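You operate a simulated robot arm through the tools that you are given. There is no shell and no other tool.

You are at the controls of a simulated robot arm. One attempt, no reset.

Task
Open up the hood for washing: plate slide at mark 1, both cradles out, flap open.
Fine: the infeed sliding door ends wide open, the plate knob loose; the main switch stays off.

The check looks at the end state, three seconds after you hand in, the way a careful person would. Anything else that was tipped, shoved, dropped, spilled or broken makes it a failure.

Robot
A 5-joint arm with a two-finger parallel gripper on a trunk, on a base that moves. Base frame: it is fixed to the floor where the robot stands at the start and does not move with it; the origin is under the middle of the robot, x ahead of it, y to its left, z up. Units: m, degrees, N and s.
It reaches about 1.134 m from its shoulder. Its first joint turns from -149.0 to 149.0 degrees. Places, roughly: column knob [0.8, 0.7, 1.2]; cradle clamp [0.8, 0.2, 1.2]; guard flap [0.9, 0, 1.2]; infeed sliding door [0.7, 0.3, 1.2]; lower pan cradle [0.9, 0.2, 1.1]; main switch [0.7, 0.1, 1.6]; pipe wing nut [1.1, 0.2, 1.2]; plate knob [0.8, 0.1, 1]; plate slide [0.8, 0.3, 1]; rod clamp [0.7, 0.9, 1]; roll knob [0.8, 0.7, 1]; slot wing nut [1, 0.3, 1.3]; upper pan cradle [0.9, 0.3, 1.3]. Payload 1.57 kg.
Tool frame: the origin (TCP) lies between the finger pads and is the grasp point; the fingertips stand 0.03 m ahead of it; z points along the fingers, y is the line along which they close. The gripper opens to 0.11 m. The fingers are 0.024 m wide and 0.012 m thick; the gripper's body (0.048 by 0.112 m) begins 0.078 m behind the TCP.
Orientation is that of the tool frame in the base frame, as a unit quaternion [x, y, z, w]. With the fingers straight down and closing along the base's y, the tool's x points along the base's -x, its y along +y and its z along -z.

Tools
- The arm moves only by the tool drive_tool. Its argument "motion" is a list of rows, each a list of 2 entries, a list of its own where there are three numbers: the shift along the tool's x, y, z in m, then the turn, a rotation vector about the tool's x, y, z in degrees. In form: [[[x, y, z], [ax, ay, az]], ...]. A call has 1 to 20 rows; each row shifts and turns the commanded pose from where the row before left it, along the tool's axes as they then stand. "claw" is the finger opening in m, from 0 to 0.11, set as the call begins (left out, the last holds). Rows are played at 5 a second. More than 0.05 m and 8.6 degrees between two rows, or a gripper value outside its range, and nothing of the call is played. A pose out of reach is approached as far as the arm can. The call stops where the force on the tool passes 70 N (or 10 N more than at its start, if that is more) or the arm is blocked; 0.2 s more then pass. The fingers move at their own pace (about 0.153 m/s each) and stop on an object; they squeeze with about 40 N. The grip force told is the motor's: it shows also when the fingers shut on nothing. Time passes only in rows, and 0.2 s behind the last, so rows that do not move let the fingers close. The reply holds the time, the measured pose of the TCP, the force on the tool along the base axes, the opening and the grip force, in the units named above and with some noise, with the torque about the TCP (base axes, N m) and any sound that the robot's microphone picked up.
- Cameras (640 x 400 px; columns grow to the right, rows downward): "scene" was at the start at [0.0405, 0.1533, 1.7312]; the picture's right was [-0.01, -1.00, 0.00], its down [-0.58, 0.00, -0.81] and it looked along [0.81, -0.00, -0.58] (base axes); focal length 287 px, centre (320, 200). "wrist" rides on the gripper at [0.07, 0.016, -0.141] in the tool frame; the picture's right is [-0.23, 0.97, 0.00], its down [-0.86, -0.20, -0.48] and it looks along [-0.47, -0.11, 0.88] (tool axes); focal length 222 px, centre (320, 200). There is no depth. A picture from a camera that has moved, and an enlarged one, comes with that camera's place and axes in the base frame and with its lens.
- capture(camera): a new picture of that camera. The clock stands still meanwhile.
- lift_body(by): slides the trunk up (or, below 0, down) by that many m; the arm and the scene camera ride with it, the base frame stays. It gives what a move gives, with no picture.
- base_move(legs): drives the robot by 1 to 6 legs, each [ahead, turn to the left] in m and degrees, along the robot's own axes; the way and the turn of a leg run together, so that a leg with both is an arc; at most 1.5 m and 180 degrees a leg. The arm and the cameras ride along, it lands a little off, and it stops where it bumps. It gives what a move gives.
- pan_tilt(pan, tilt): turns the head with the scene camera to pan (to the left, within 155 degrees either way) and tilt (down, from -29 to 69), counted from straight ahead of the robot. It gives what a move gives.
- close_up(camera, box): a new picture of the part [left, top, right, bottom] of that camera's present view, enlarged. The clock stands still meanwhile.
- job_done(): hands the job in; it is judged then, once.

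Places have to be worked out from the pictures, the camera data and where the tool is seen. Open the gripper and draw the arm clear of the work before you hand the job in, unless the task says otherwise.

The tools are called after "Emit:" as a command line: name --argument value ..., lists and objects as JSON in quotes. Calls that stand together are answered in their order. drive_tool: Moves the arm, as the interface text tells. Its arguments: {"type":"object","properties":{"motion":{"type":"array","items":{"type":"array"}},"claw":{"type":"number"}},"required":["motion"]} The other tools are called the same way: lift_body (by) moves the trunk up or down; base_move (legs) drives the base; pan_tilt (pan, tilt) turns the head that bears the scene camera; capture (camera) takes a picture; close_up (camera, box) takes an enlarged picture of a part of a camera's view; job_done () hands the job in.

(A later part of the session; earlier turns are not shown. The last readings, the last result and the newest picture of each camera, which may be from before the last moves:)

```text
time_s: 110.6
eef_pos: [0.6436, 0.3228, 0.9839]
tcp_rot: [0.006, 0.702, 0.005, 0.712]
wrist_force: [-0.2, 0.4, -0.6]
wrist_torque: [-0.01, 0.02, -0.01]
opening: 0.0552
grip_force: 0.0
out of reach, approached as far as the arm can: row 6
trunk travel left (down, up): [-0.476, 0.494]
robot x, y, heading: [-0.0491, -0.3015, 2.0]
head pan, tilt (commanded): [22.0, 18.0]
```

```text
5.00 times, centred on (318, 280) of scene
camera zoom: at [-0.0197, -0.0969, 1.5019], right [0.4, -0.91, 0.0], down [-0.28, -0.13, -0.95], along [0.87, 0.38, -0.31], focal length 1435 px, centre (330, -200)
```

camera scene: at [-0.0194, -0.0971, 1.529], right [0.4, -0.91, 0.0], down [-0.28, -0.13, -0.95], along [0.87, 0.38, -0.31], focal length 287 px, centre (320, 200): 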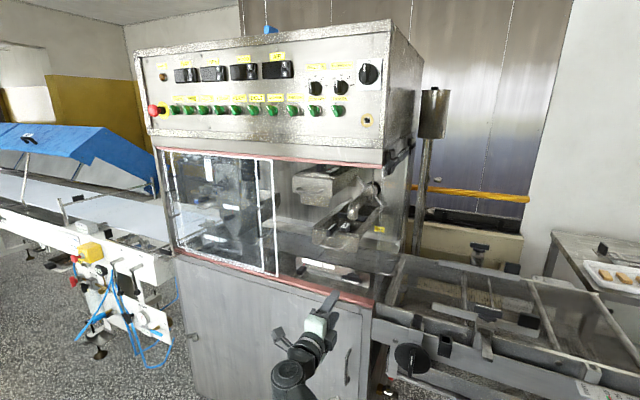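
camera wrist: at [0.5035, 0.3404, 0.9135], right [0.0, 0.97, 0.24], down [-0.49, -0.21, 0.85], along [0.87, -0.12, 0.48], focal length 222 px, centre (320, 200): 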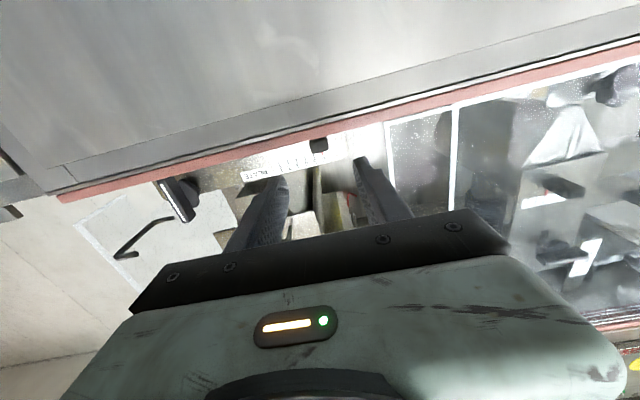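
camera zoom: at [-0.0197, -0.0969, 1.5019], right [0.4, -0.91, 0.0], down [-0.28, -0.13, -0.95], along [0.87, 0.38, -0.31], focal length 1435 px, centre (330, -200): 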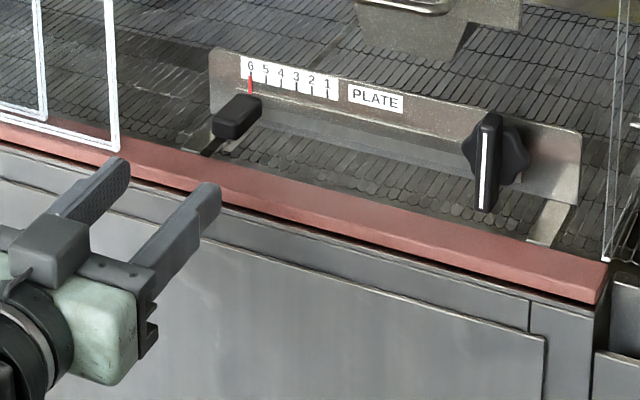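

The block is centred between the fingers (y≈0.324). I advance 8 cm with the fingers passing above the sill.

Emit:
drive_tool --motion '[[[0, 0, 0.025], [0, 0, 0]], [[0, 0, 0.025], [0, 0, 0]], [[0, 0, 0.02], [0, 0, 0]], [[0, 0, 0.01], [0, 0, 0]]]'

Emit:
close_up --camera "scene" --box '[270, 240, 366, 320]'

Emit:
capture --camera "wrist"

```text
time_s: 111.6
eef_pos: [0.728, 0.3227, 0.9831]
tcp_rot: [0.005, 0.703, 0.006, 0.711]
wrist_force: [-0.6, -0.5, 0.3]
wrist_torque: [-0.02, 0.02, 0.02]
opening: 0.0547
grip_force: 0.0
trunk travel left (down, up): [-0.476, 0.494]
robot x, y, heading: [-0.051, -0.3016, 1.9]
head pan, tilt (commanded): [22.0, 18.0]
```

```text
5.00 times, centred on (318, 280) of scene
camera zoom: at [-0.0193, -0.0971, 1.502], right [0.4, -0.91, 0.0], down [-0.28, -0.13, -0.95], along [0.87, 0.38, -0.31], focal length 1435 px, centre (330, -200)
```

zoom: 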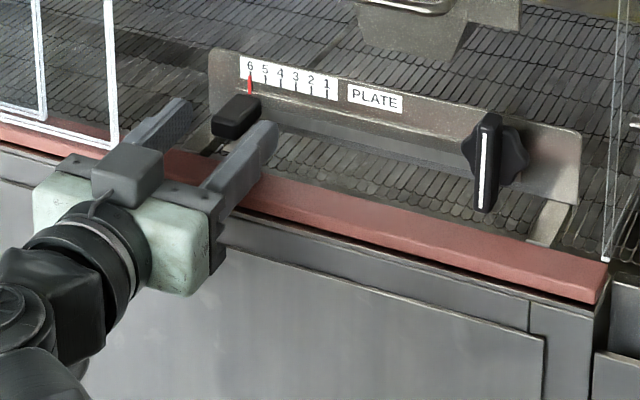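

```text
taken
camera wrist: at [0.5861, 0.3403, 0.9133], right [0.0, 0.97, 0.24], down [-0.49, -0.21, 0.85], along [0.87, -0.12, 0.47], focal length 222 px, centre (320, 200)
```

wrist: 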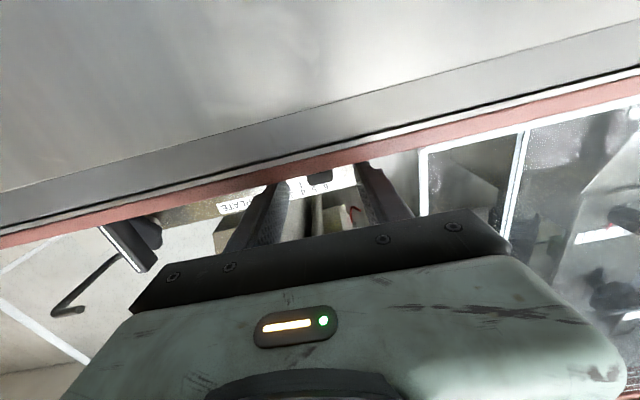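

The tips are beside the block; I go 12 mm deeper and close on it gently.

Emit:
drive_tool --motion '[[[0, 0, 0.006], [0, 0, 0]], [[0, 0, 0.006], [0, 0, 0]], [[0, 0, 0], [0, 0, 0]]]'

Emit:
drive_tool --motion '[[[0, 0, 0], [0, 0, 0]], [[0, 0, 0], [0, 0, 0]], [[0, 0, 0], [0, 0, 0]]]' --claw 0.0

Emit:
close_up --camera "scene" --box '[270, 240, 366, 320]'

```text
time_s: 112.4
eef_pos: [0.7378, 0.3226, 0.9834]
tcp_rot: [0.007, 0.703, 0.004, 0.711]
wrist_force: [-0.4, 0.5, 0.4]
wrist_torque: [0.01, 0.03, -0.01]
opening: 0.055
grip_force: 0.1
trunk travel left (down, up): [-0.476, 0.494]
robot x, y, heading: [-0.0527, -0.305, 1.8]
head pan, tilt (commanded): [22.0, 18.0]
```

```text
time_s: 113.2
eef_pos: [0.7371, 0.3231, 0.9836]
tcp_rot: [0.005, 0.703, 0.006, 0.711]
wrist_force: [0.0, 0.7, -0.3]
wrist_torque: [-0.35, 0.04, -0.68]
opening: 0.022
grip_force: 34.7
trunk travel left (down, up): [-0.476, 0.494]
robot x, y, heading: [-0.0506, -0.3026, 1.8]
head pan, tilt (commanded): [22.0, 18.0]
```

```text
5.00 times, centred on (318, 280) of scene
camera zoom: at [-0.0193, -0.0971, 1.502], right [0.4, -0.91, 0.0], down [-0.28, -0.13, -0.95], along [0.87, 0.38, -0.31], focal length 1435 px, centre (330, -200)
```

zoom: 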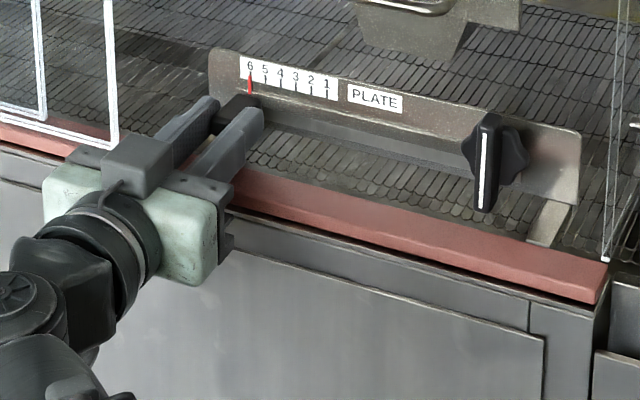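

The block is held (22 mm). I slide it right 45 mm first, then check the pointer.

Emit:
drive_tool --motion '[[[0, -0.005, 0], [0, 0, 0]], [[0, -0.01, 0], [0, 0, 0]], [[0, -0.01, 0], [0, 0, 0]], [[0, -0.01, 0], [0, 0, 0]], [[0, -0.01, 0], [0, 0, 0]], [[0, 0, 0], [0, 0, 0]]]'

Emit:
close_up --camera "scene" --box '[294, 245, 342, 275]'

```text
time_s: 114.6
eef_pos: [0.7366, 0.2771, 0.9834]
tcp_rot: [0.006, 0.704, 0.005, 0.71]
wrist_force: [-3.3, -0.6, 4.5]
wrist_torque: [-0.43, -0.66, -0.58]
opening: 0.0217
grip_force: 35.3
trunk travel left (down, up): [-0.476, 0.494]
robot x, y, heading: [-0.0539, -0.3023, 1.9]
head pan, tilt (commanded): [22.0, 18.0]
```

```text
13.33 times, centred on (318, 260) of scene
camera zoom: at [-0.0203, -0.0973, 1.5021], right [0.4, -0.91, 0.0], down [-0.28, -0.12, -0.95], along [0.87, 0.39, -0.31], focal length 3826 px, centre (347, -600)
```

zoom: 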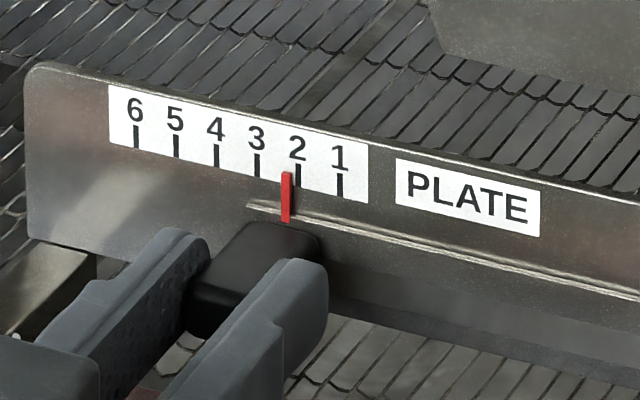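

The pointer has moved from 6 to just short of 2. I move 12 mm more and re-check.

Emit:
drive_tool --motion '[[[0, -0.006, 0], [0, 0, 0]], [[0, -0.006, 0], [0, 0, 0]], [[0, 0, 0], [0, 0, 0]]]'

Emit:
close_up --camera "scene" --box '[294, 245, 342, 275]'

```text
time_s: 115.4
eef_pos: [0.7368, 0.2655, 0.9837]
tcp_rot: [0.006, 0.704, 0.005, 0.71]
wrist_force: [-12.6, 1.0, -1.6]
wrist_torque: [-0.26, 0.2, -0.58]
opening: 0.0219
grip_force: 34.5
trunk travel left (down, up): [-0.476, 0.494]
robot x, y, heading: [-0.0536, -0.3022, 2.0]
head pan, tilt (commanded): [22.0, 18.0]
```

```text
13.33 times, centred on (318, 260) of scene
camera zoom: at [-0.0209, -0.0969, 1.5019], right [0.4, -0.91, 0.0], down [-0.28, -0.13, -0.95], along [0.87, 0.39, -0.31], focal length 3826 px, centre (347, -600)
```

zoom: 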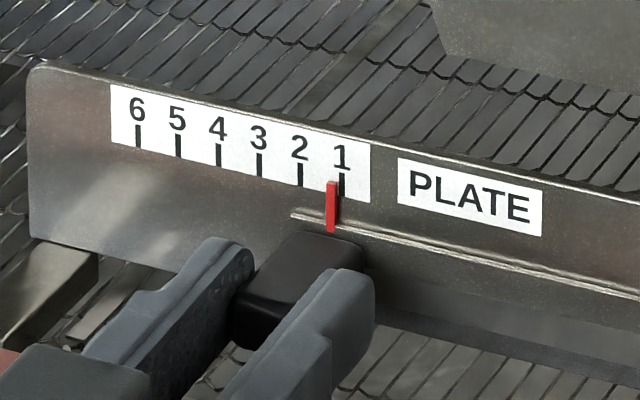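

The pointer is about 2.5–3 mm short of mark 1 (total travel should be ~60 mm). I nudge 2.5 mm more.

Emit:
drive_tool --motion '[[[0, -0.0026, 0], [0, 0, 0]], [[0, 0, 0], [0, 0, 0]], [[0, 0, 0], [0, 0, 0]]]'

Emit:
close_up --camera "scene" --box '[294, 245, 342, 275]'

```text
time_s: 116.2
eef_pos: [0.7367, 0.2632, 0.9833]
tcp_rot: [0.006, 0.704, 0.005, 0.71]
wrist_force: [-18.0, 1.6, -3.8]
wrist_torque: [-0.35, 0.03, -0.58]
opening: 0.0218
grip_force: 34.9
trunk travel left (down, up): [-0.476, 0.494]
robot x, y, heading: [-0.0536, -0.3028, 2.0]
head pan, tilt (commanded): [22.0, 18.0]
```

```text
13.33 times, centred on (318, 260) of scene
camera zoom: at [-0.0212, -0.0967, 1.5019], right [0.41, -0.91, 0.0], down [-0.28, -0.13, -0.95], along [0.87, 0.39, -0.31], focal length 3826 px, centre (347, -600)
```

zoom: 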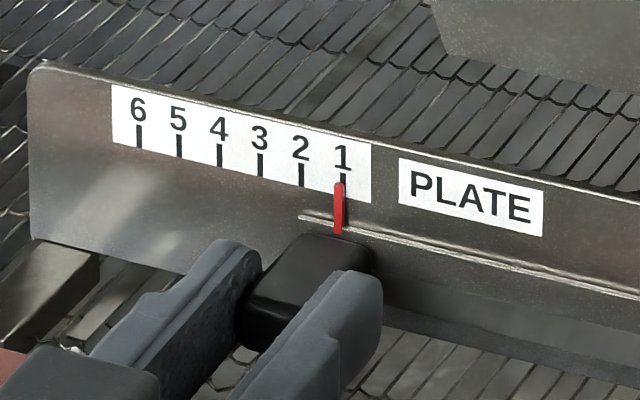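

The pointer is within about 1 mm of mark 1 from this oblique view. I check it more squarely with the wrist camera.

Emit:
close_up --camera "wrist" --box '[240, 140, 400, 240]'

Emit:
capture --camera "wrist"

```text
4.00 times, centred on (320, 190) of wrist
camera zoom: at [0.596, 0.2809, 0.9136], right [0.0, 0.97, 0.24], down [-0.49, -0.21, 0.85], along [0.87, -0.12, 0.47], focal length 888 px, centre (320, 240)
```

zoom: 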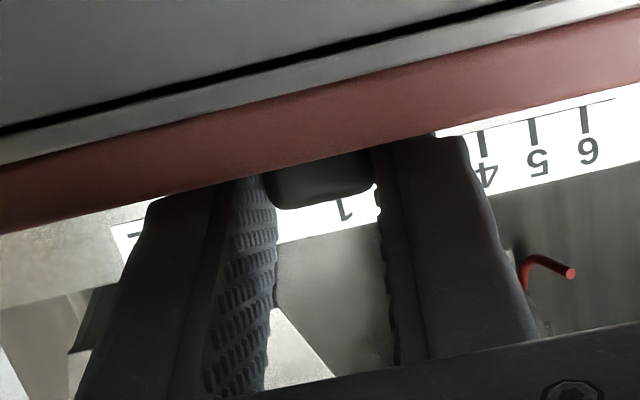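

```text
taken
camera wrist: at [0.596, 0.2809, 0.9136], right [0.0, 0.97, 0.24], down [-0.49, -0.21, 0.85], along [0.87, -0.12, 0.47], focal length 222 px, centre (320, 200)
```

wrist: 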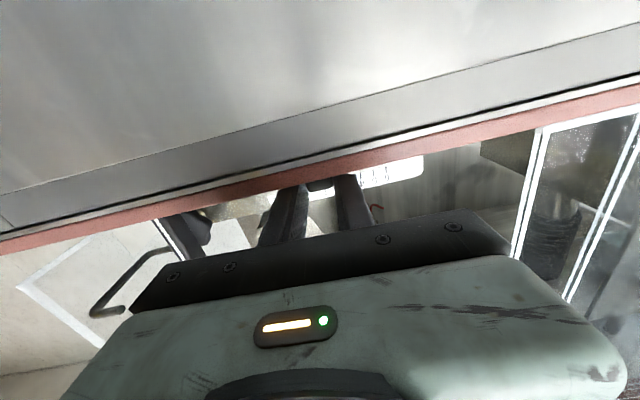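

The pads hide the pointer there. By comparison with how it looked at mark 6, about 0.7 mm remains; I nudge that, then release and back off to judge it freely.

Emit:
drive_tool --motion '[[[0, -0.0007, 0], [0, 0, 0]], [[0, 0, 0], [0, 0, 0]], [[0, 0, 0], [0, 0, 0]]]'

Emit:
drive_tool --motion '[[[0, 0, 0], [0, 0, 0]], [[0, 0, 0], [0, 0, 0]], [[0, 0, -0.02], [0, 0, 0]], [[0, 0, -0.03], [0, 0, 0]], [[0, 0, -0.04], [0, 0, 0]], [[0, 0, -0.04], [0, 0, 0]], [[0, 0, -0.03], [0, 0, 0]]]' --claw 0.045

Emit:
close_up --camera "scene" --box '[294, 245, 342, 275]'

Emit:
capture --camera "wrist"

```text
time_s: 117.0
eef_pos: [0.7367, 0.2626, 0.9838]
tcp_rot: [0.007, 0.704, 0.005, 0.71]
wrist_force: [-12.4, 2.4, -0.7]
wrist_torque: [-0.23, 0.21, -0.62]
opening: 0.0218
grip_force: 34.8
trunk travel left (down, up): [-0.476, 0.494]
robot x, y, heading: [-0.0513, -0.3008, 2.0]
head pan, tilt (commanded): [22.0, 18.0]
```

```text
time_s: 118.6
eef_pos: [0.5775, 0.2608, 0.9831]
tcp_rot: [0.007, 0.702, 0.005, 0.712]
wrist_force: [0.1, 0.1, 0.3]
wrist_torque: [-0.01, 0.0, -0.01]
opening: 0.045
grip_force: 0.0
out of reach, approached as far as the arm can: row 5
trunk travel left (down, up): [-0.476, 0.494]
robot x, y, heading: [-0.0512, -0.3027, 1.8]
head pan, tilt (commanded): [22.0, 18.0]
```

```text
13.33 times, centred on (318, 260) of scene
camera zoom: at [-0.0191, -0.0972, 1.502], right [0.4, -0.91, 0.0], down [-0.28, -0.12, -0.95], along [0.87, 0.38, -0.31], focal length 3826 px, centre (347, -600)
```

zoom: 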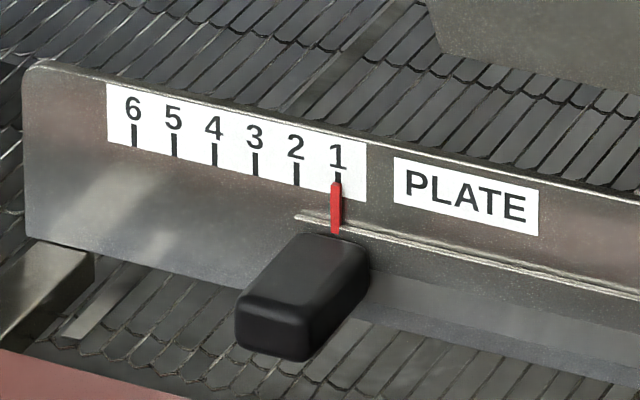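

```text
taken
camera wrist: at [0.4367, 0.279, 0.9135], right [0.0, 0.97, 0.24], down [-0.49, -0.21, 0.85], along [0.87, -0.12, 0.47], focal length 222 px, centre (320, 200)
```

wrist: 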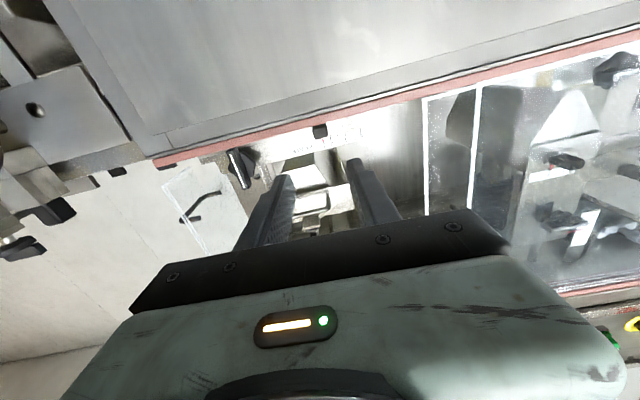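

The pointer sits on mark 1. Next is the lower cradle: I raise to its handle height (z≈1.108), move to y≈0.206 and roll the hand so the fingers close vertically on the handle bar.

Emit:
lift_body --by 0.125

Emit:
drive_tool --motion '[[[0, -0.03, 0.01], [0, 0, 0]], [[0, -0.025, 0.01], [0, 0, 0]], [[0, 0, 0], [0, 0, 8.2]], [[0, 0, 0], [0, 0, 8.2]], [[0, 0, 0], [0, 0, 8.2]], [[0, 0, 0], [0, 0, 8.2]], [[0, 0, 0], [0, 0, 8.2]], [[0, 0, 0], [0, 0, 8.2]], [[0, 0, 0], [0, 0, 8.2]], [[0, 0, 0], [0, 0, 8.2]], [[0, 0, 0], [0, 0, 8.2]], [[0, 0, 0], [0, 0, 8.2]], [[0, 0, 0], [0, 0, 8]]]'

Emit:
capture --camera "wrist"

Emit:
close_up --camera "scene" --box '[280, 220, 400, 320]'

```text
time_s: 120.1
eef_pos: [0.5779, 0.2602, 1.1102]
tcp_rot: [0.006, 0.703, 0.005, 0.711]
wrist_force: [0.2, 0.1, 0.2]
wrist_torque: [-0.02, 0.03, 0.01]
opening: 0.0451
grip_force: 0.1
trunk travel left (down, up): [-0.601, 0.369]
robot x, y, heading: [-0.0507, -0.3018, 1.7]
head pan, tilt (commanded): [22.0, 18.0]
```

```text
time_s: 122.9
eef_pos: [0.5978, 0.2079, 1.1081]
tcp_rot: [0.503, 0.493, 0.507, 0.498]
wrist_force: [-0.5, 0.1, 0.4]
wrist_torque: [0.0, -0.02, -0.03]
opening: 0.045
grip_force: 0.1
trunk travel left (down, up): [-0.601, 0.369]
robot x, y, heading: [-0.0515, -0.3024, 1.7]
head pan, tilt (commanded): [22.0, 18.0]
```

```text
taken
camera wrist: at [0.456, 0.2765, 1.1253], right [-0.01, -0.25, 0.97], down [-0.48, -0.85, -0.22], along [0.88, -0.46, -0.11], focal length 222 px, centre (320, 200)
```

wrist: 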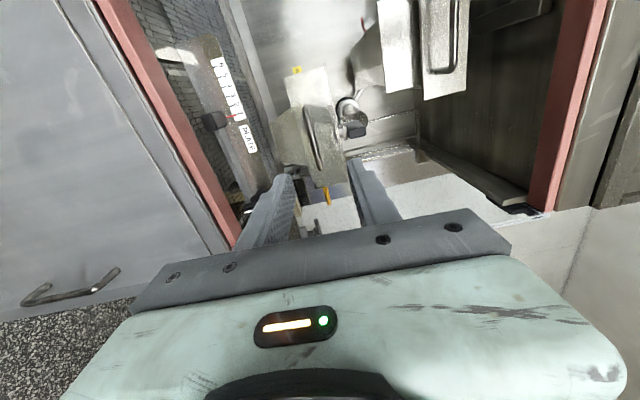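

```text
4.00 times, centred on (340, 270) of scene
camera zoom: at [-0.0194, -0.0971, 1.627], right [0.4, -0.91, 0.0], down [-0.28, -0.13, -0.95], along [0.87, 0.39, -0.31], focal length 1148 px, centre (240, -80)
```

zoom: 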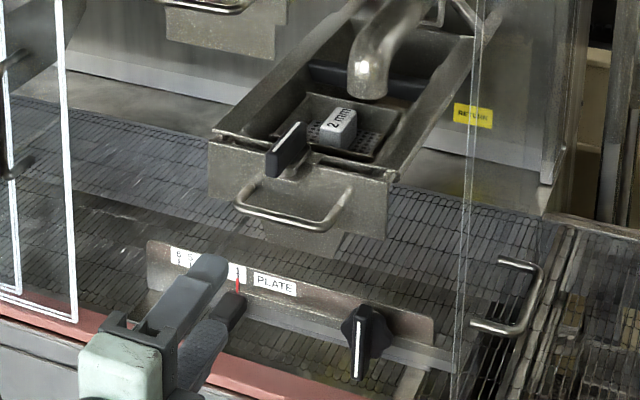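

The lower handle shows at about (315,135) in the wrist view. I zoom to see the handle and the clamp's shape.

Emit:
close_up --camera "wrist" --box '[260, 60, 420, 160]'

Emit:
close_up --camera "wrist" --box '[260, 120, 420, 220]'

```text
4.00 times, centred on (340, 110) of wrist
camera zoom: at [0.456, 0.2765, 1.1253], right [-0.01, -0.25, 0.97], down [-0.48, -0.85, -0.22], along [0.88, -0.46, -0.11], focal length 888 px, centre (240, 560)
```

zoom: 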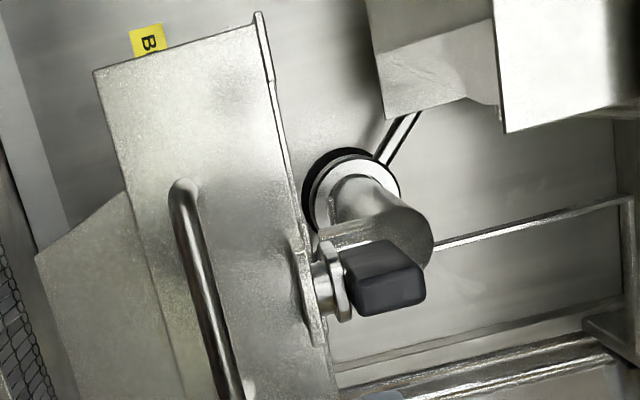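

```text
4.00 times, centred on (340, 170) of wrist
camera zoom: at [0.456, 0.2765, 1.1253], right [-0.01, -0.25, 0.97], down [-0.48, -0.85, -0.22], along [0.88, -0.46, -0.11], focal length 888 px, centre (240, 320)
```

zoom: 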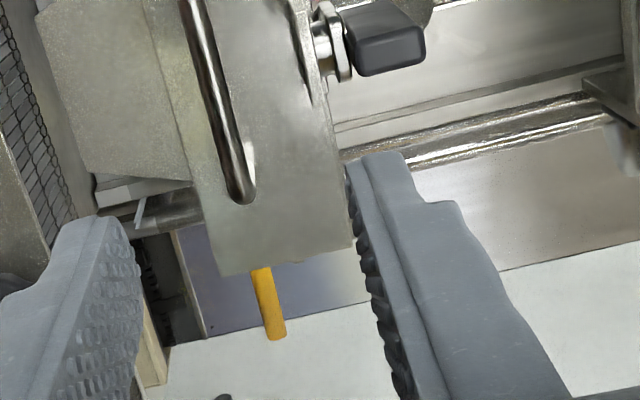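

Handle bar centre is about (0.733, 0.207, 1.107), matching the TCP line. I advance so the bar is between the fingers.

Emit:
drive_tool --motion '[[[0, 0, 0.03], [0, 0, 0]], [[0, 0, 0.03], [0, 0, 0]], [[0, 0, 0.03], [0, 0, 0]], [[0, 0, 0.02], [0, 0, 0]], [[0, 0, 0.008], [0, 0, 0]]]'

Emit:
close_up --camera "scene" --box '[280, 220, 400, 320]'

Emit:
capture --camera "wrist"

```text
time_s: 124.1
eef_pos: [0.7158, 0.2058, 1.1078]
tcp_rot: [0.5, 0.493, 0.507, 0.5]
wrist_force: [-0.3, 0.5, -0.2]
wrist_torque: [0.01, 0.0, 0.0]
opening: 0.0452
grip_force: 0.0
trunk travel left (down, up): [-0.601, 0.369]
robot x, y, heading: [-0.0535, -0.3048, 1.9]
head pan, tilt (commanded): [22.0, 18.0]
```

```text
4.00 times, centred on (340, 270) of scene
camera zoom: at [-0.0193, -0.0971, 1.627], right [0.4, -0.91, 0.0], down [-0.28, -0.13, -0.95], along [0.87, 0.39, -0.31], focal length 1148 px, centre (240, -80)
```

zoom: 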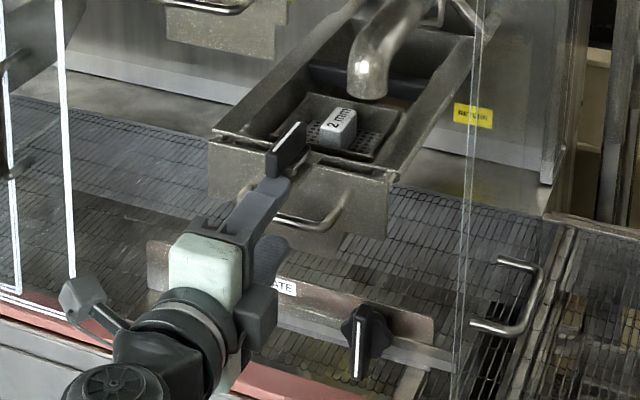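

```text
taken
camera wrist: at [0.5751, 0.2754, 1.1254], right [-0.01, -0.24, 0.97], down [-0.48, -0.85, -0.22], along [0.88, -0.46, -0.1], focal length 222 px, centre (320, 200)
```

wrist: 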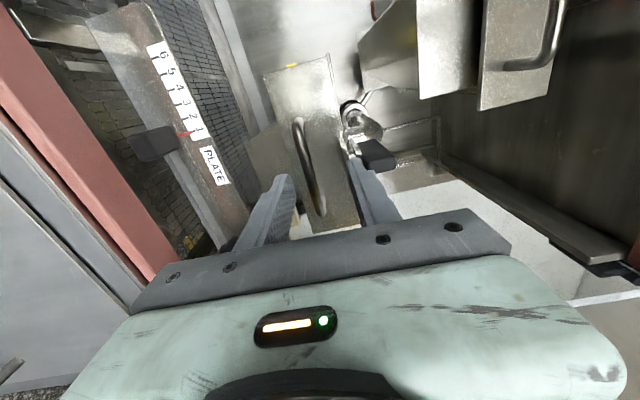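

The bar lies between the fingers (and the wrist view confirms the pointer at 1). I go 6 mm deeper and close on the bar.

Emit:
drive_tool --motion '[[[0, 0, 0.006], [0, 0, 0]], [[0, 0, 0], [0, 0, 0]]]'

Emit:
drive_tool --motion '[[[0, 0, 0], [0, 0, 0]], [[0, 0, 0], [0, 0, 0]], [[0, 0, 0], [0, 0, 0]]]' --claw 0.0

```text
time_s: 124.7
eef_pos: [0.7223, 0.2066, 1.1087]
tcp_rot: [0.5, 0.493, 0.507, 0.5]
wrist_force: [-0.1, -0.2, 0.6]
wrist_torque: [-0.02, -0.02, 0.03]
opening: 0.0451
grip_force: 0.0
trunk travel left (down, up): [-0.601, 0.369]
robot x, y, heading: [-0.0545, -0.3004, 1.9]
head pan, tilt (commanded): [22.0, 18.0]
```

```text
time_s: 125.5
eef_pos: [0.7244, 0.2074, 1.1045]
tcp_rot: [0.505, 0.494, 0.505, 0.496]
wrist_force: [-17.4, -9.2, -59.4]
wrist_torque: [-0.72, 1.58, -0.28]
opening: 0.0128
grip_force: 29.5
trunk travel left (down, up): [-0.601, 0.369]
robot x, y, heading: [-0.0494, -0.3057, 1.9]
head pan, tilt (commanded): [22.0, 18.0]
```

Gripped, but the bar is ~4–5 mm lower than the hand (−59 N vertical). I lower the trunk 5 mm to take that load off.

Emit:
lift_body --by -0.005

```text
time_s: 126.1
eef_pos: [0.7246, 0.2072, 1.1012]
tcp_rot: [0.502, 0.493, 0.507, 0.498]
wrist_force: [0.0, -1.1, -31.3]
wrist_torque: [-0.62, 0.79, -0.25]
opening: 0.009
grip_force: 27.7
trunk travel left (down, up): [-0.596, 0.374]
robot x, y, heading: [-0.0505, -0.3014, 1.9]
head pan, tilt (commanded): [22.0, 18.0]
```

Opening is 9 mm now; I lower 3 mm more to ease the remaining −31 N.

Emit:
lift_body --by -0.003

```text
time_s: 126.6
eef_pos: [0.723, 0.2076, 1.1005]
tcp_rot: [0.499, 0.494, 0.507, 0.5]
wrist_force: [4.4, 7.0, -2.0]
wrist_torque: [-0.68, 0.09, -0.3]
opening: 0.0087
grip_force: 27.3
trunk travel left (down, up): [-0.593, 0.377]
robot x, y, heading: [-0.0525, -0.3001, 2.0]
head pan, tilt (commanded): [22.0, 18.0]
```

Forces are near zero. Now a gentle test pull of 10 mm to see whether the cradle slides or is held by its clamp.

Emit:
drive_tool --motion '[[[0, 0, -0.004], [0, 0, 0]], [[0, 0, -0.003], [0, 0, 0]], [[0, 0, -0.003], [0, 0, 0]], [[0, 0, 0], [0, 0, 0]]]'

Emit:
close_up --camera "scene" --box '[280, 220, 400, 320]'

```text
time_s: 127.6
eef_pos: [0.711, 0.2068, 1.1021]
tcp_rot: [0.499, 0.493, 0.508, 0.5]
wrist_force: [3.9, 18.2, 10.1]
wrist_torque: [-0.66, -0.22, 0.79]
opening: 0.0087
grip_force: 27.4
trunk travel left (down, up): [-0.593, 0.377]
robot x, y, heading: [-0.0522, -0.3045, 1.8]
head pan, tilt (commanded): [22.0, 18.0]
```

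```text
4.00 times, centred on (340, 270) of scene
camera zoom: at [-0.02, -0.0953, 1.6188], right [0.4, -0.91, 0.0], down [-0.28, -0.13, -0.95], along [0.87, 0.38, -0.31], focal length 1148 px, centre (240, -80)
```

zoom: 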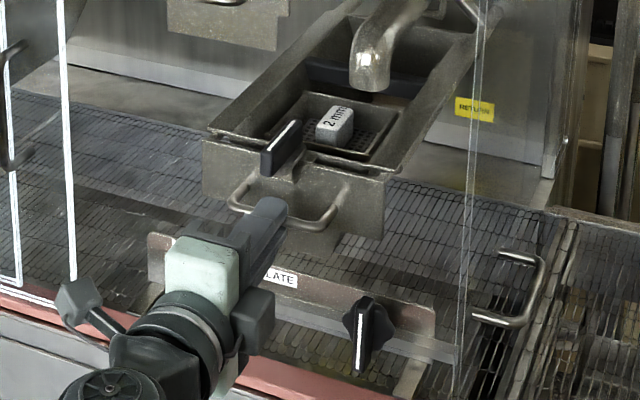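

The cradle slides freely with only ~4 N, so the clamp doesn't need touching. I pull further 8 cm, watching spout and cradle.

Emit:
drive_tool --motion '[[[0, 0, -0.015], [0, 0, 0]], [[0, 0, -0.015], [0, 0, 0]], [[0, 0, -0.015], [0, 0, 0]], [[0, 0, -0.015], [0, 0, 0]], [[0, 0, -0.02], [0, 0, 0]]]'

Emit:
close_up --camera "scene" --box '[260, 210, 400, 320]'

```text
time_s: 128.8
eef_pos: [0.6298, 0.2073, 1.1008]
tcp_rot: [0.5, 0.493, 0.508, 0.499]
wrist_force: [0.5, 17.1, 17.4]
wrist_torque: [-0.73, -0.41, 0.66]
opening: 0.009
grip_force: 27.1
trunk travel left (down, up): [-0.593, 0.377]
robot x, y, heading: [-0.0498, -0.2981, 1.9]
head pan, tilt (commanded): [22.0, 18.0]
```

```text
3.64 times, centred on (330, 265) of scene
camera zoom: at [-0.021, -0.096, 1.6189], right [0.4, -0.91, 0.0], down [-0.28, -0.13, -0.95], along [0.87, 0.38, -0.31], focal length 1044 px, centre (284, -36)
```

zoom: 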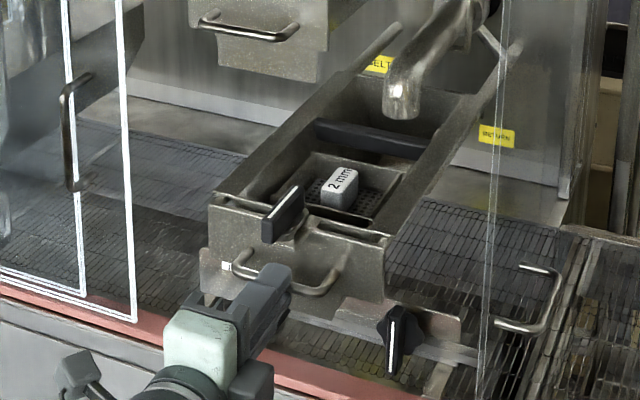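

Sliding well. Before pulling further I zoom on the back of the cradle near the spout to check for clearance.

Emit:
close_up --camera "scene" --box '[320, 195, 390, 255]'

Emit:
capture --camera "wrist"

Emit:
close_up --camera "wrist" --box '[240, 60, 440, 220]'

```text
6.67 times, centred on (355, 225) of scene
camera zoom: at [-0.021, -0.096, 1.6189], right [0.4, -0.91, 0.0], down [-0.28, -0.13, -0.95], along [0.87, 0.38, -0.31], focal length 1913 px, centre (87, 33)
```

zoom: 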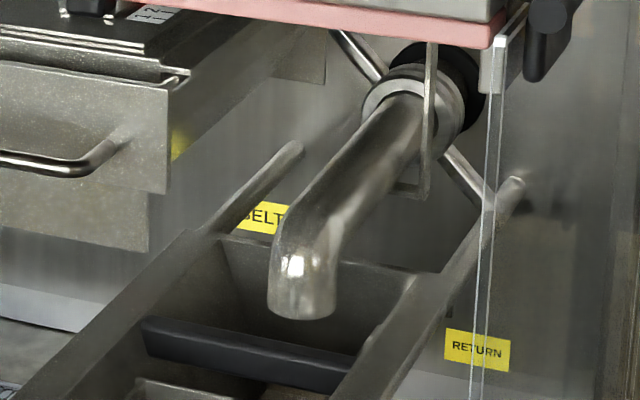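

```text
taken
camera wrist: at [0.4895, 0.2763, 1.1174], right [-0.01, -0.24, 0.97], down [-0.47, -0.85, -0.22], along [0.88, -0.46, -0.1], focal length 222 px, centre (320, 200)
```

wrist: 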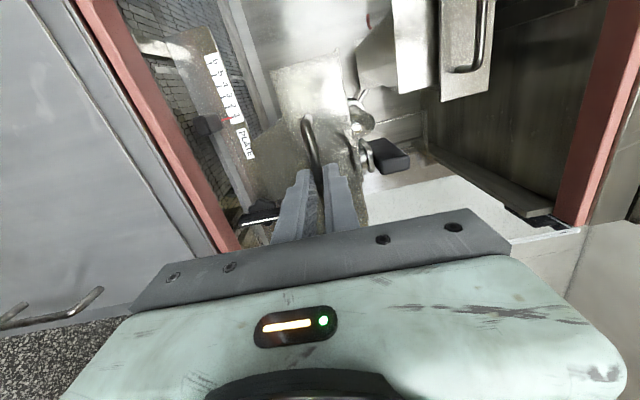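

```text
2.50 times, centred on (340, 140) of wrist
camera zoom: at [0.4895, 0.2763, 1.1174], right [-0.01, -0.24, 0.97], down [-0.47, -0.85, -0.22], along [0.88, -0.46, -0.1], focal length 555 px, centre (270, 350)
```

zoom: 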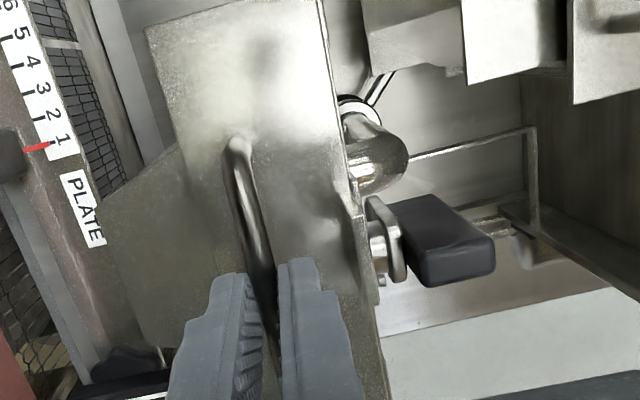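

The spout tip (≈x 0.88, z≈1.15) looks about 1 cm above the cradle rim. I keep pulling in small steps watching the force, ready to stop.

Emit:
drive_tool --motion '[[[0, 0, -0.01], [0, 0, 0]], [[0, 0, -0.01], [0, 0, 0]], [[0, 0, -0.01], [0, 0, 0]], [[0, 0, -0.01], [0, 0, 0]]]'

Emit:
close_up --camera "scene" --box '[320, 195, 390, 255]'

```text
time_s: 129.8
eef_pos: [0.5904, 0.2058, 1.1015]
tcp_rot: [0.5, 0.493, 0.507, 0.499]
wrist_force: [2.0, 19.8, 22.6]
wrist_torque: [-0.68, -0.48, 0.62]
opening: 0.0088
grip_force: 27.7
trunk travel left (down, up): [-0.593, 0.377]
robot x, y, heading: [-0.054, -0.3012, 1.7]
head pan, tilt (commanded): [22.0, 18.0]
```

```text
6.67 times, centred on (355, 225) of scene
camera zoom: at [-0.0213, -0.0958, 1.6189], right [0.4, -0.91, 0.0], down [-0.28, -0.13, -0.95], along [0.87, 0.38, -0.31], focal length 1913 px, centre (87, 33)
```

zoom: 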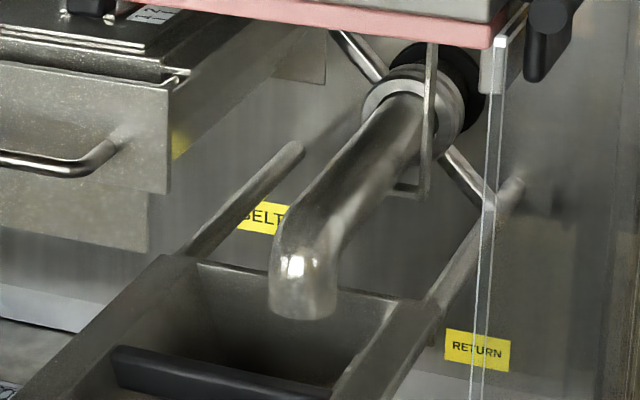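

The back rim is nearing the spout tip. I go on with 2 cm and look again.

Emit:
drive_tool --motion '[[[0, 0, -0.007], [0, 0, 0]], [[0, 0, -0.007], [0, 0, 0]], [[0, 0, -0.006], [0, 0, 0]]]'

Emit:
close_up --camera "scene" --box '[320, 195, 390, 255]'

```text
time_s: 130.6
eef_pos: [0.5715, 0.2069, 1.1018]
tcp_rot: [0.501, 0.492, 0.508, 0.499]
wrist_force: [2.4, 15.0, 20.3]
wrist_torque: [-0.7, -0.47, 0.89]
opening: 0.0088
grip_force: 27.8
trunk travel left (down, up): [-0.593, 0.377]
robot x, y, heading: [-0.0518, -0.3014, 2.2]
head pan, tilt (commanded): [22.0, 18.0]
```

```text
6.67 times, centred on (355, 225) of scene
camera zoom: at [-0.0209, -0.0964, 1.6189], right [0.4, -0.91, 0.0], down [-0.28, -0.13, -0.95], along [0.87, 0.38, -0.31], focal length 1913 px, centre (87, 33)
```

zoom: 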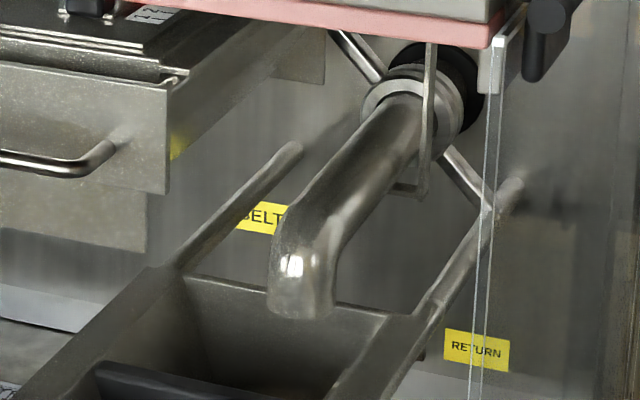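

No contact yet. Another 2 cm in small steps; this is where the back rim passes beneath the spout.

Emit:
drive_tool --motion '[[[0, 0, -0.005], [0, 0, 0]], [[0, 0, -0.005], [0, 0, 0]], [[0, 0, -0.005], [0, 0, 0]], [[0, 0, -0.005], [0, 0, 0]]]'

Emit:
close_up --camera "scene" --box '[320, 195, 390, 255]'

```text
time_s: 131.6
eef_pos: [0.5512, 0.2088, 1.1005]
tcp_rot: [0.5, 0.494, 0.507, 0.5]
wrist_force: [3.4, 16.0, 22.4]
wrist_torque: [-0.69, -0.49, 0.5]
opening: 0.0091
grip_force: 27.3
trunk travel left (down, up): [-0.593, 0.377]
robot x, y, heading: [-0.0546, -0.305, 2.1]
head pan, tilt (commanded): [22.0, 18.0]
```

```text
6.67 times, centred on (355, 225) of scene
camera zoom: at [-0.021, -0.0963, 1.619], right [0.4, -0.91, 0.0], down [-0.28, -0.13, -0.95], along [0.87, 0.38, -0.31], focal length 1913 px, centre (87, 33)
```

zoom: 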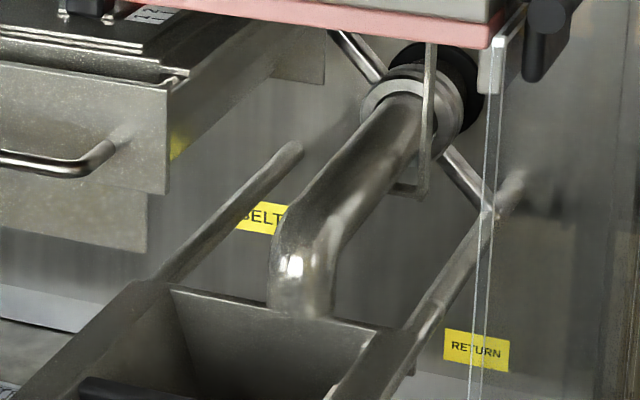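

The rim has passed the spout with no force. I continue pulling towards the stop.

Emit:
drive_tool --motion '[[[0, 0, -0.008], [0, 0, 0]], [[0, 0, -0.008], [0, 0, 0]], [[0, 0, -0.008], [0, 0, 0]], [[0, 0, -0.008], [0, 0, 0]], [[0, 0, -0.008], [0, 0, 0]]]'

Emit:
capture --camera "scene"

```text
time_s: 132.8
eef_pos: [0.5111, 0.2063, 1.1]
tcp_rot: [0.5, 0.494, 0.507, 0.499]
wrist_force: [2.7, 19.7, 19.7]
wrist_torque: [-0.7, -0.47, 0.6]
opening: 0.0091
grip_force: 27.1
trunk travel left (down, up): [-0.593, 0.377]
robot x, y, heading: [-0.052, -0.3027, 1.7]
head pan, tilt (commanded): [22.0, 18.0]
```

```text
taken
camera scene: at [-0.0207, -0.0957, 1.6188], right [0.4, -0.91, 0.0], down [-0.28, -0.13, -0.95], along [0.87, 0.38, -0.31], focal length 287 px, centre (320, 200)
```

scene: 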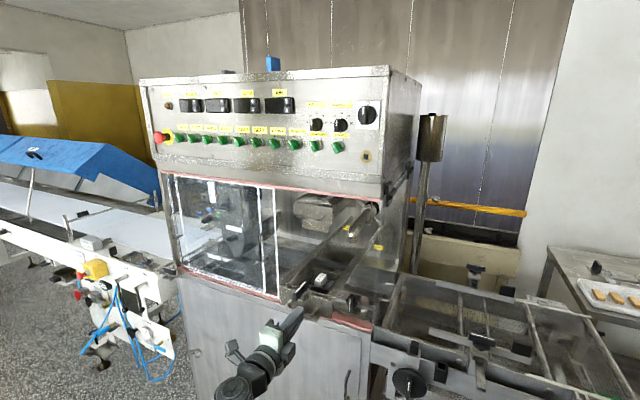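

Pulled 0.21 m so far. I zoom to see how far the rods still carry the cradle before going further.

Emit:
close_up --camera "scene" --box '[250, 185, 410, 345]'

Emit:
close_up --camera "wrist" --box '[220, 0, 460, 200]'

```text
2.50 times, centred on (330, 265) of scene
camera zoom: at [-0.0207, -0.0957, 1.6188], right [0.4, -0.91, 0.0], down [-0.28, -0.13, -0.95], along [0.87, 0.38, -0.31], focal length 717 px, centre (295, 38)
```

zoom: 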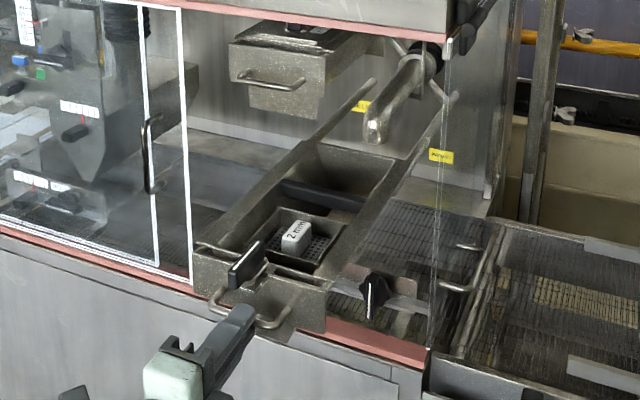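

```text
2.00 times, centred on (340, 100) of wrist
camera zoom: at [0.3698, 0.2761, 1.1172], right [-0.01, -0.24, 0.97], down [-0.47, -0.85, -0.22], along [0.88, -0.46, -0.1], focal length 444 px, centre (280, 400)
```

zoom: 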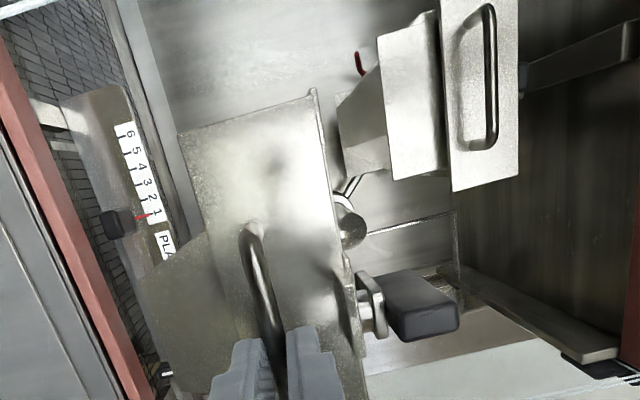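

Still well carried. I keep pulling in small steps until I feel the stop.

Emit:
drive_tool --motion '[[[0, 0, -0.006], [0, 0, 0]], [[0, 0, -0.006], [0, 0, 0]], [[0, 0, -0.006], [0, 0, 0]], [[0, 0, -0.006], [0, 0, 0]], [[0, 0, -0.006], [0, 0, 0]]]'

```text
time_s: 134.0
eef_pos: [0.48, 0.2073, 1.1023]
tcp_rot: [0.499, 0.493, 0.508, 0.499]
wrist_force: [2.4, 18.8, 24.5]
wrist_torque: [-0.72, -0.57, 0.51]
opening: 0.0087
grip_force: 27.8
trunk travel left (down, up): [-0.593, 0.377]
robot x, y, heading: [-0.0499, -0.3037, 2.0]
head pan, tilt (commanded): [22.0, 18.0]
```

No stop yet at 0.24 m. A further 4 cm in small steps.

Emit:
drive_tool --motion '[[[0, 0, -0.005], [0, 0, 0]], [[0, 0, -0.005], [0, 0, 0]], [[0, 0, -0.005], [0, 0, 0]], [[0, 0, -0.005], [0, 0, 0]], [[0, 0, -0.005], [0, 0, 0]], [[0, 0, -0.005], [0, 0, 0]], [[0, 0, -0.005], [0, 0, 0]], [[0, 0, -0.005], [0, 0, 0]]]'

Emit:
close_up --camera "scene" --box '[250, 185, 410, 345]'

```text
time_s: 135.8
eef_pos: [0.4408, 0.207, 1.1007]
tcp_rot: [0.5, 0.493, 0.507, 0.499]
wrist_force: [3.4, 19.6, 20.2]
wrist_torque: [-0.71, -0.48, 0.61]
opening: 0.009
grip_force: 27.9
out of reach, approached as far as the arm can: row 7
trunk travel left (down, up): [-0.593, 0.377]
robot x, y, heading: [-0.0534, -0.3003, 1.9]
head pan, tilt (commanded): [22.0, 18.0]
```

```text
2.50 times, centred on (330, 265) of scene
camera zoom: at [-0.0205, -0.0956, 1.6188], right [0.4, -0.91, 0.0], down [-0.28, -0.13, -0.95], along [0.87, 0.38, -0.31], focal length 717 px, centre (295, 38)
```

zoom: 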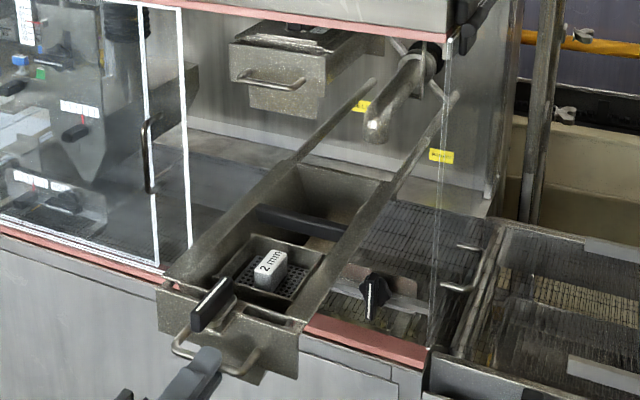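

Still no stop at 0.28 m and the cradle still rides its rods. I pull on with 5 mm steps to feel for the end.

Emit:
drive_tool --motion '[[[0, 0, -0.004], [0, 0, 0]], [[0, 0, -0.004], [0, 0, 0]], [[0, 0, -0.004], [0, 0, 0]], [[0, 0, -0.004], [0, 0, 0]], [[0, 0, -0.004], [0, 0, 0]]]'

Emit:
close_up --camera "scene" --box '[280, 185, 390, 275]'

```text
time_s: 137.0
eef_pos: [0.4212, 0.2073, 1.1011]
tcp_rot: [0.501, 0.492, 0.507, 0.5]
wrist_force: [3.8, 13.1, 20.2]
wrist_torque: [-0.74, -0.45, 0.89]
opening: 0.009
grip_force: 27.6
trunk travel left (down, up): [-0.593, 0.377]
robot x, y, heading: [-0.0542, -0.3051, 2.0]
head pan, tilt (commanded): [22.0, 18.0]
```

```text
4.44 times, centred on (335, 230) of scene
camera zoom: at [-0.0204, -0.0965, 1.619], right [0.4, -0.91, 0.0], down [-0.28, -0.13, -0.95], along [0.87, 0.38, -0.31], focal length 1275 px, centre (253, 67)
```

zoom: 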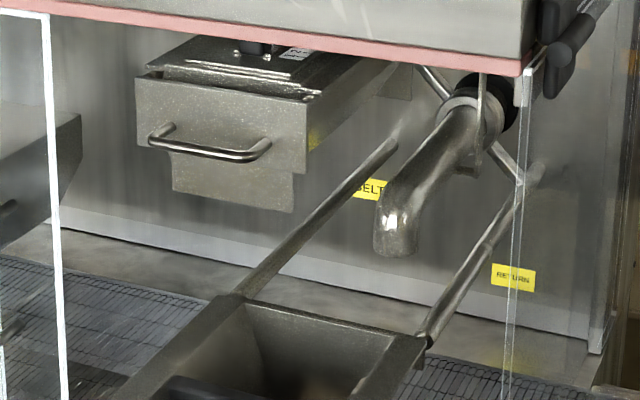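

Forces unchanged, still carried. I continue a little further, again in tiny steps.

Emit:
drive_tool --motion '[[[0, 0, -0.003], [0, 0, 0]], [[0, 0, -0.003], [0, 0, 0]], [[0, 0, -0.003], [0, 0, 0]], [[0, 0, -0.003], [0, 0, 0]], [[0, 0, -0.003], [0, 0, 0]], [[0, 0, -0.003], [0, 0, 0]]]'

Emit:
close_up --camera "scene" --box '[280, 185, 390, 275]'

```text
time_s: 138.4
eef_pos: [0.4029, 0.2073, 1.1013]
tcp_rot: [0.501, 0.492, 0.508, 0.5]
wrist_force: [3.9, 8.5, 15.8]
wrist_torque: [-0.7, -0.33, 0.26]
opening: 0.0089
grip_force: 27.3
trunk travel left (down, up): [-0.593, 0.377]
robot x, y, heading: [-0.0534, -0.306, 2.1]
head pan, tilt (commanded): [22.0, 18.0]
```

```text
4.44 times, centred on (335, 230) of scene
camera zoom: at [-0.0201, -0.0969, 1.6189], right [0.4, -0.91, 0.0], down [-0.28, -0.13, -0.95], along [0.87, 0.38, -0.31], focal length 1275 px, centre (253, 67)
```

zoom: 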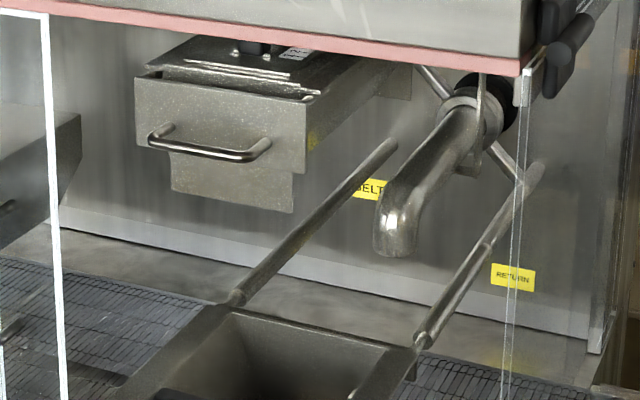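

Something like rod ends shows near the cradle's back corners. I zoom closely before any more pulling.

Emit:
close_up --camera "scene" --box '[304, 238, 352, 268]'

Emit:
close_up --camera "scene" --box '[340, 238, 388, 278]'

Emit:
capture --camera "scene"

```text
13.33 times, centred on (328, 253) of scene
camera zoom: at [-0.0201, -0.0969, 1.6189], right [0.4, -0.91, 0.0], down [-0.28, -0.13, -0.95], along [0.87, 0.38, -0.31], focal length 3826 px, centre (213, -507)
```

zoom: 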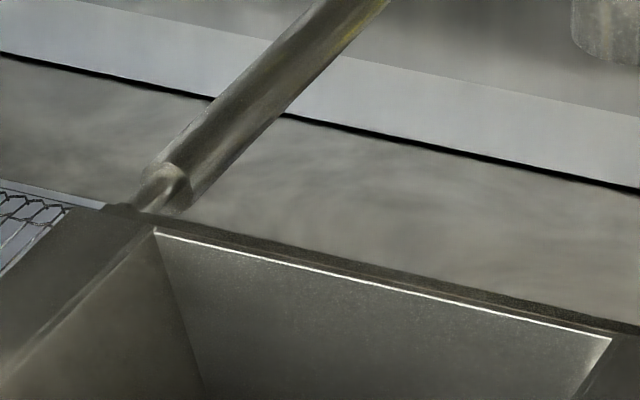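

```text
10.00 times, centred on (364, 258) of scene
camera zoom: at [-0.0201, -0.0969, 1.6189], right [0.4, -0.91, 0.0], down [-0.28, -0.13, -0.95], along [0.87, 0.38, -0.31], focal length 2870 px, centre (-120, -380)
```

zoom: 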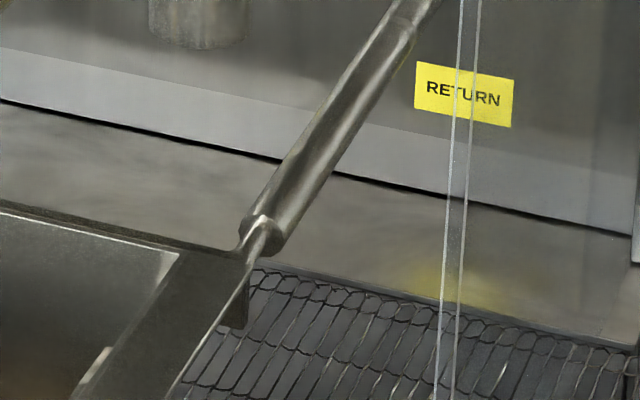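

```text
taken
camera scene: at [-0.0201, -0.0969, 1.6189], right [0.4, -0.91, 0.0], down [-0.28, -0.13, -0.95], along [0.87, 0.38, -0.31], focal length 287 px, centre (320, 200)
```

scene: 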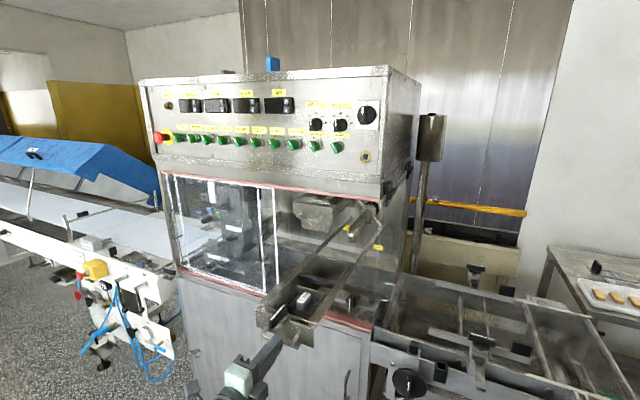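

The slide is telescopic: thin inner rods attached to the cradle are just emerging from thicker tubes, so it isn't falling off. I take the last bit of arm travel to look for the stop.

Emit:
drive_tool --motion '[[[0, 0, -0.003], [0, 0, 0]], [[0, 0, -0.003], [0, 0, 0]], [[0, 0, -0.003], [0, 0, 0]], [[0, 0, -0.003], [0, 0, 0]]]'

Emit:
close_up --camera "scene" --box '[340, 238, 388, 278]'

```text
time_s: 139.4
eef_pos: [0.3912, 0.2083, 1.1009]
tcp_rot: [0.501, 0.492, 0.507, 0.499]
wrist_force: [3.5, 15.5, 21.1]
wrist_torque: [-0.69, -0.5, 0.23]
opening: 0.0092
grip_force: 26.9
trunk travel left (down, up): [-0.593, 0.377]
robot x, y, heading: [-0.0507, -0.3021, 2.1]
head pan, tilt (commanded): [22.0, 18.0]
```

```text
10.00 times, centred on (364, 258) of scene
camera zoom: at [-0.0204, -0.0963, 1.619], right [0.4, -0.91, 0.0], down [-0.28, -0.13, -0.95], along [0.87, 0.38, -0.31], focal length 2870 px, centre (-120, -380)
```

zoom: 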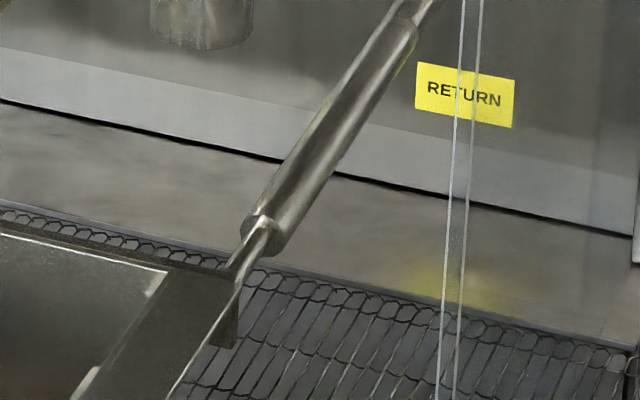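

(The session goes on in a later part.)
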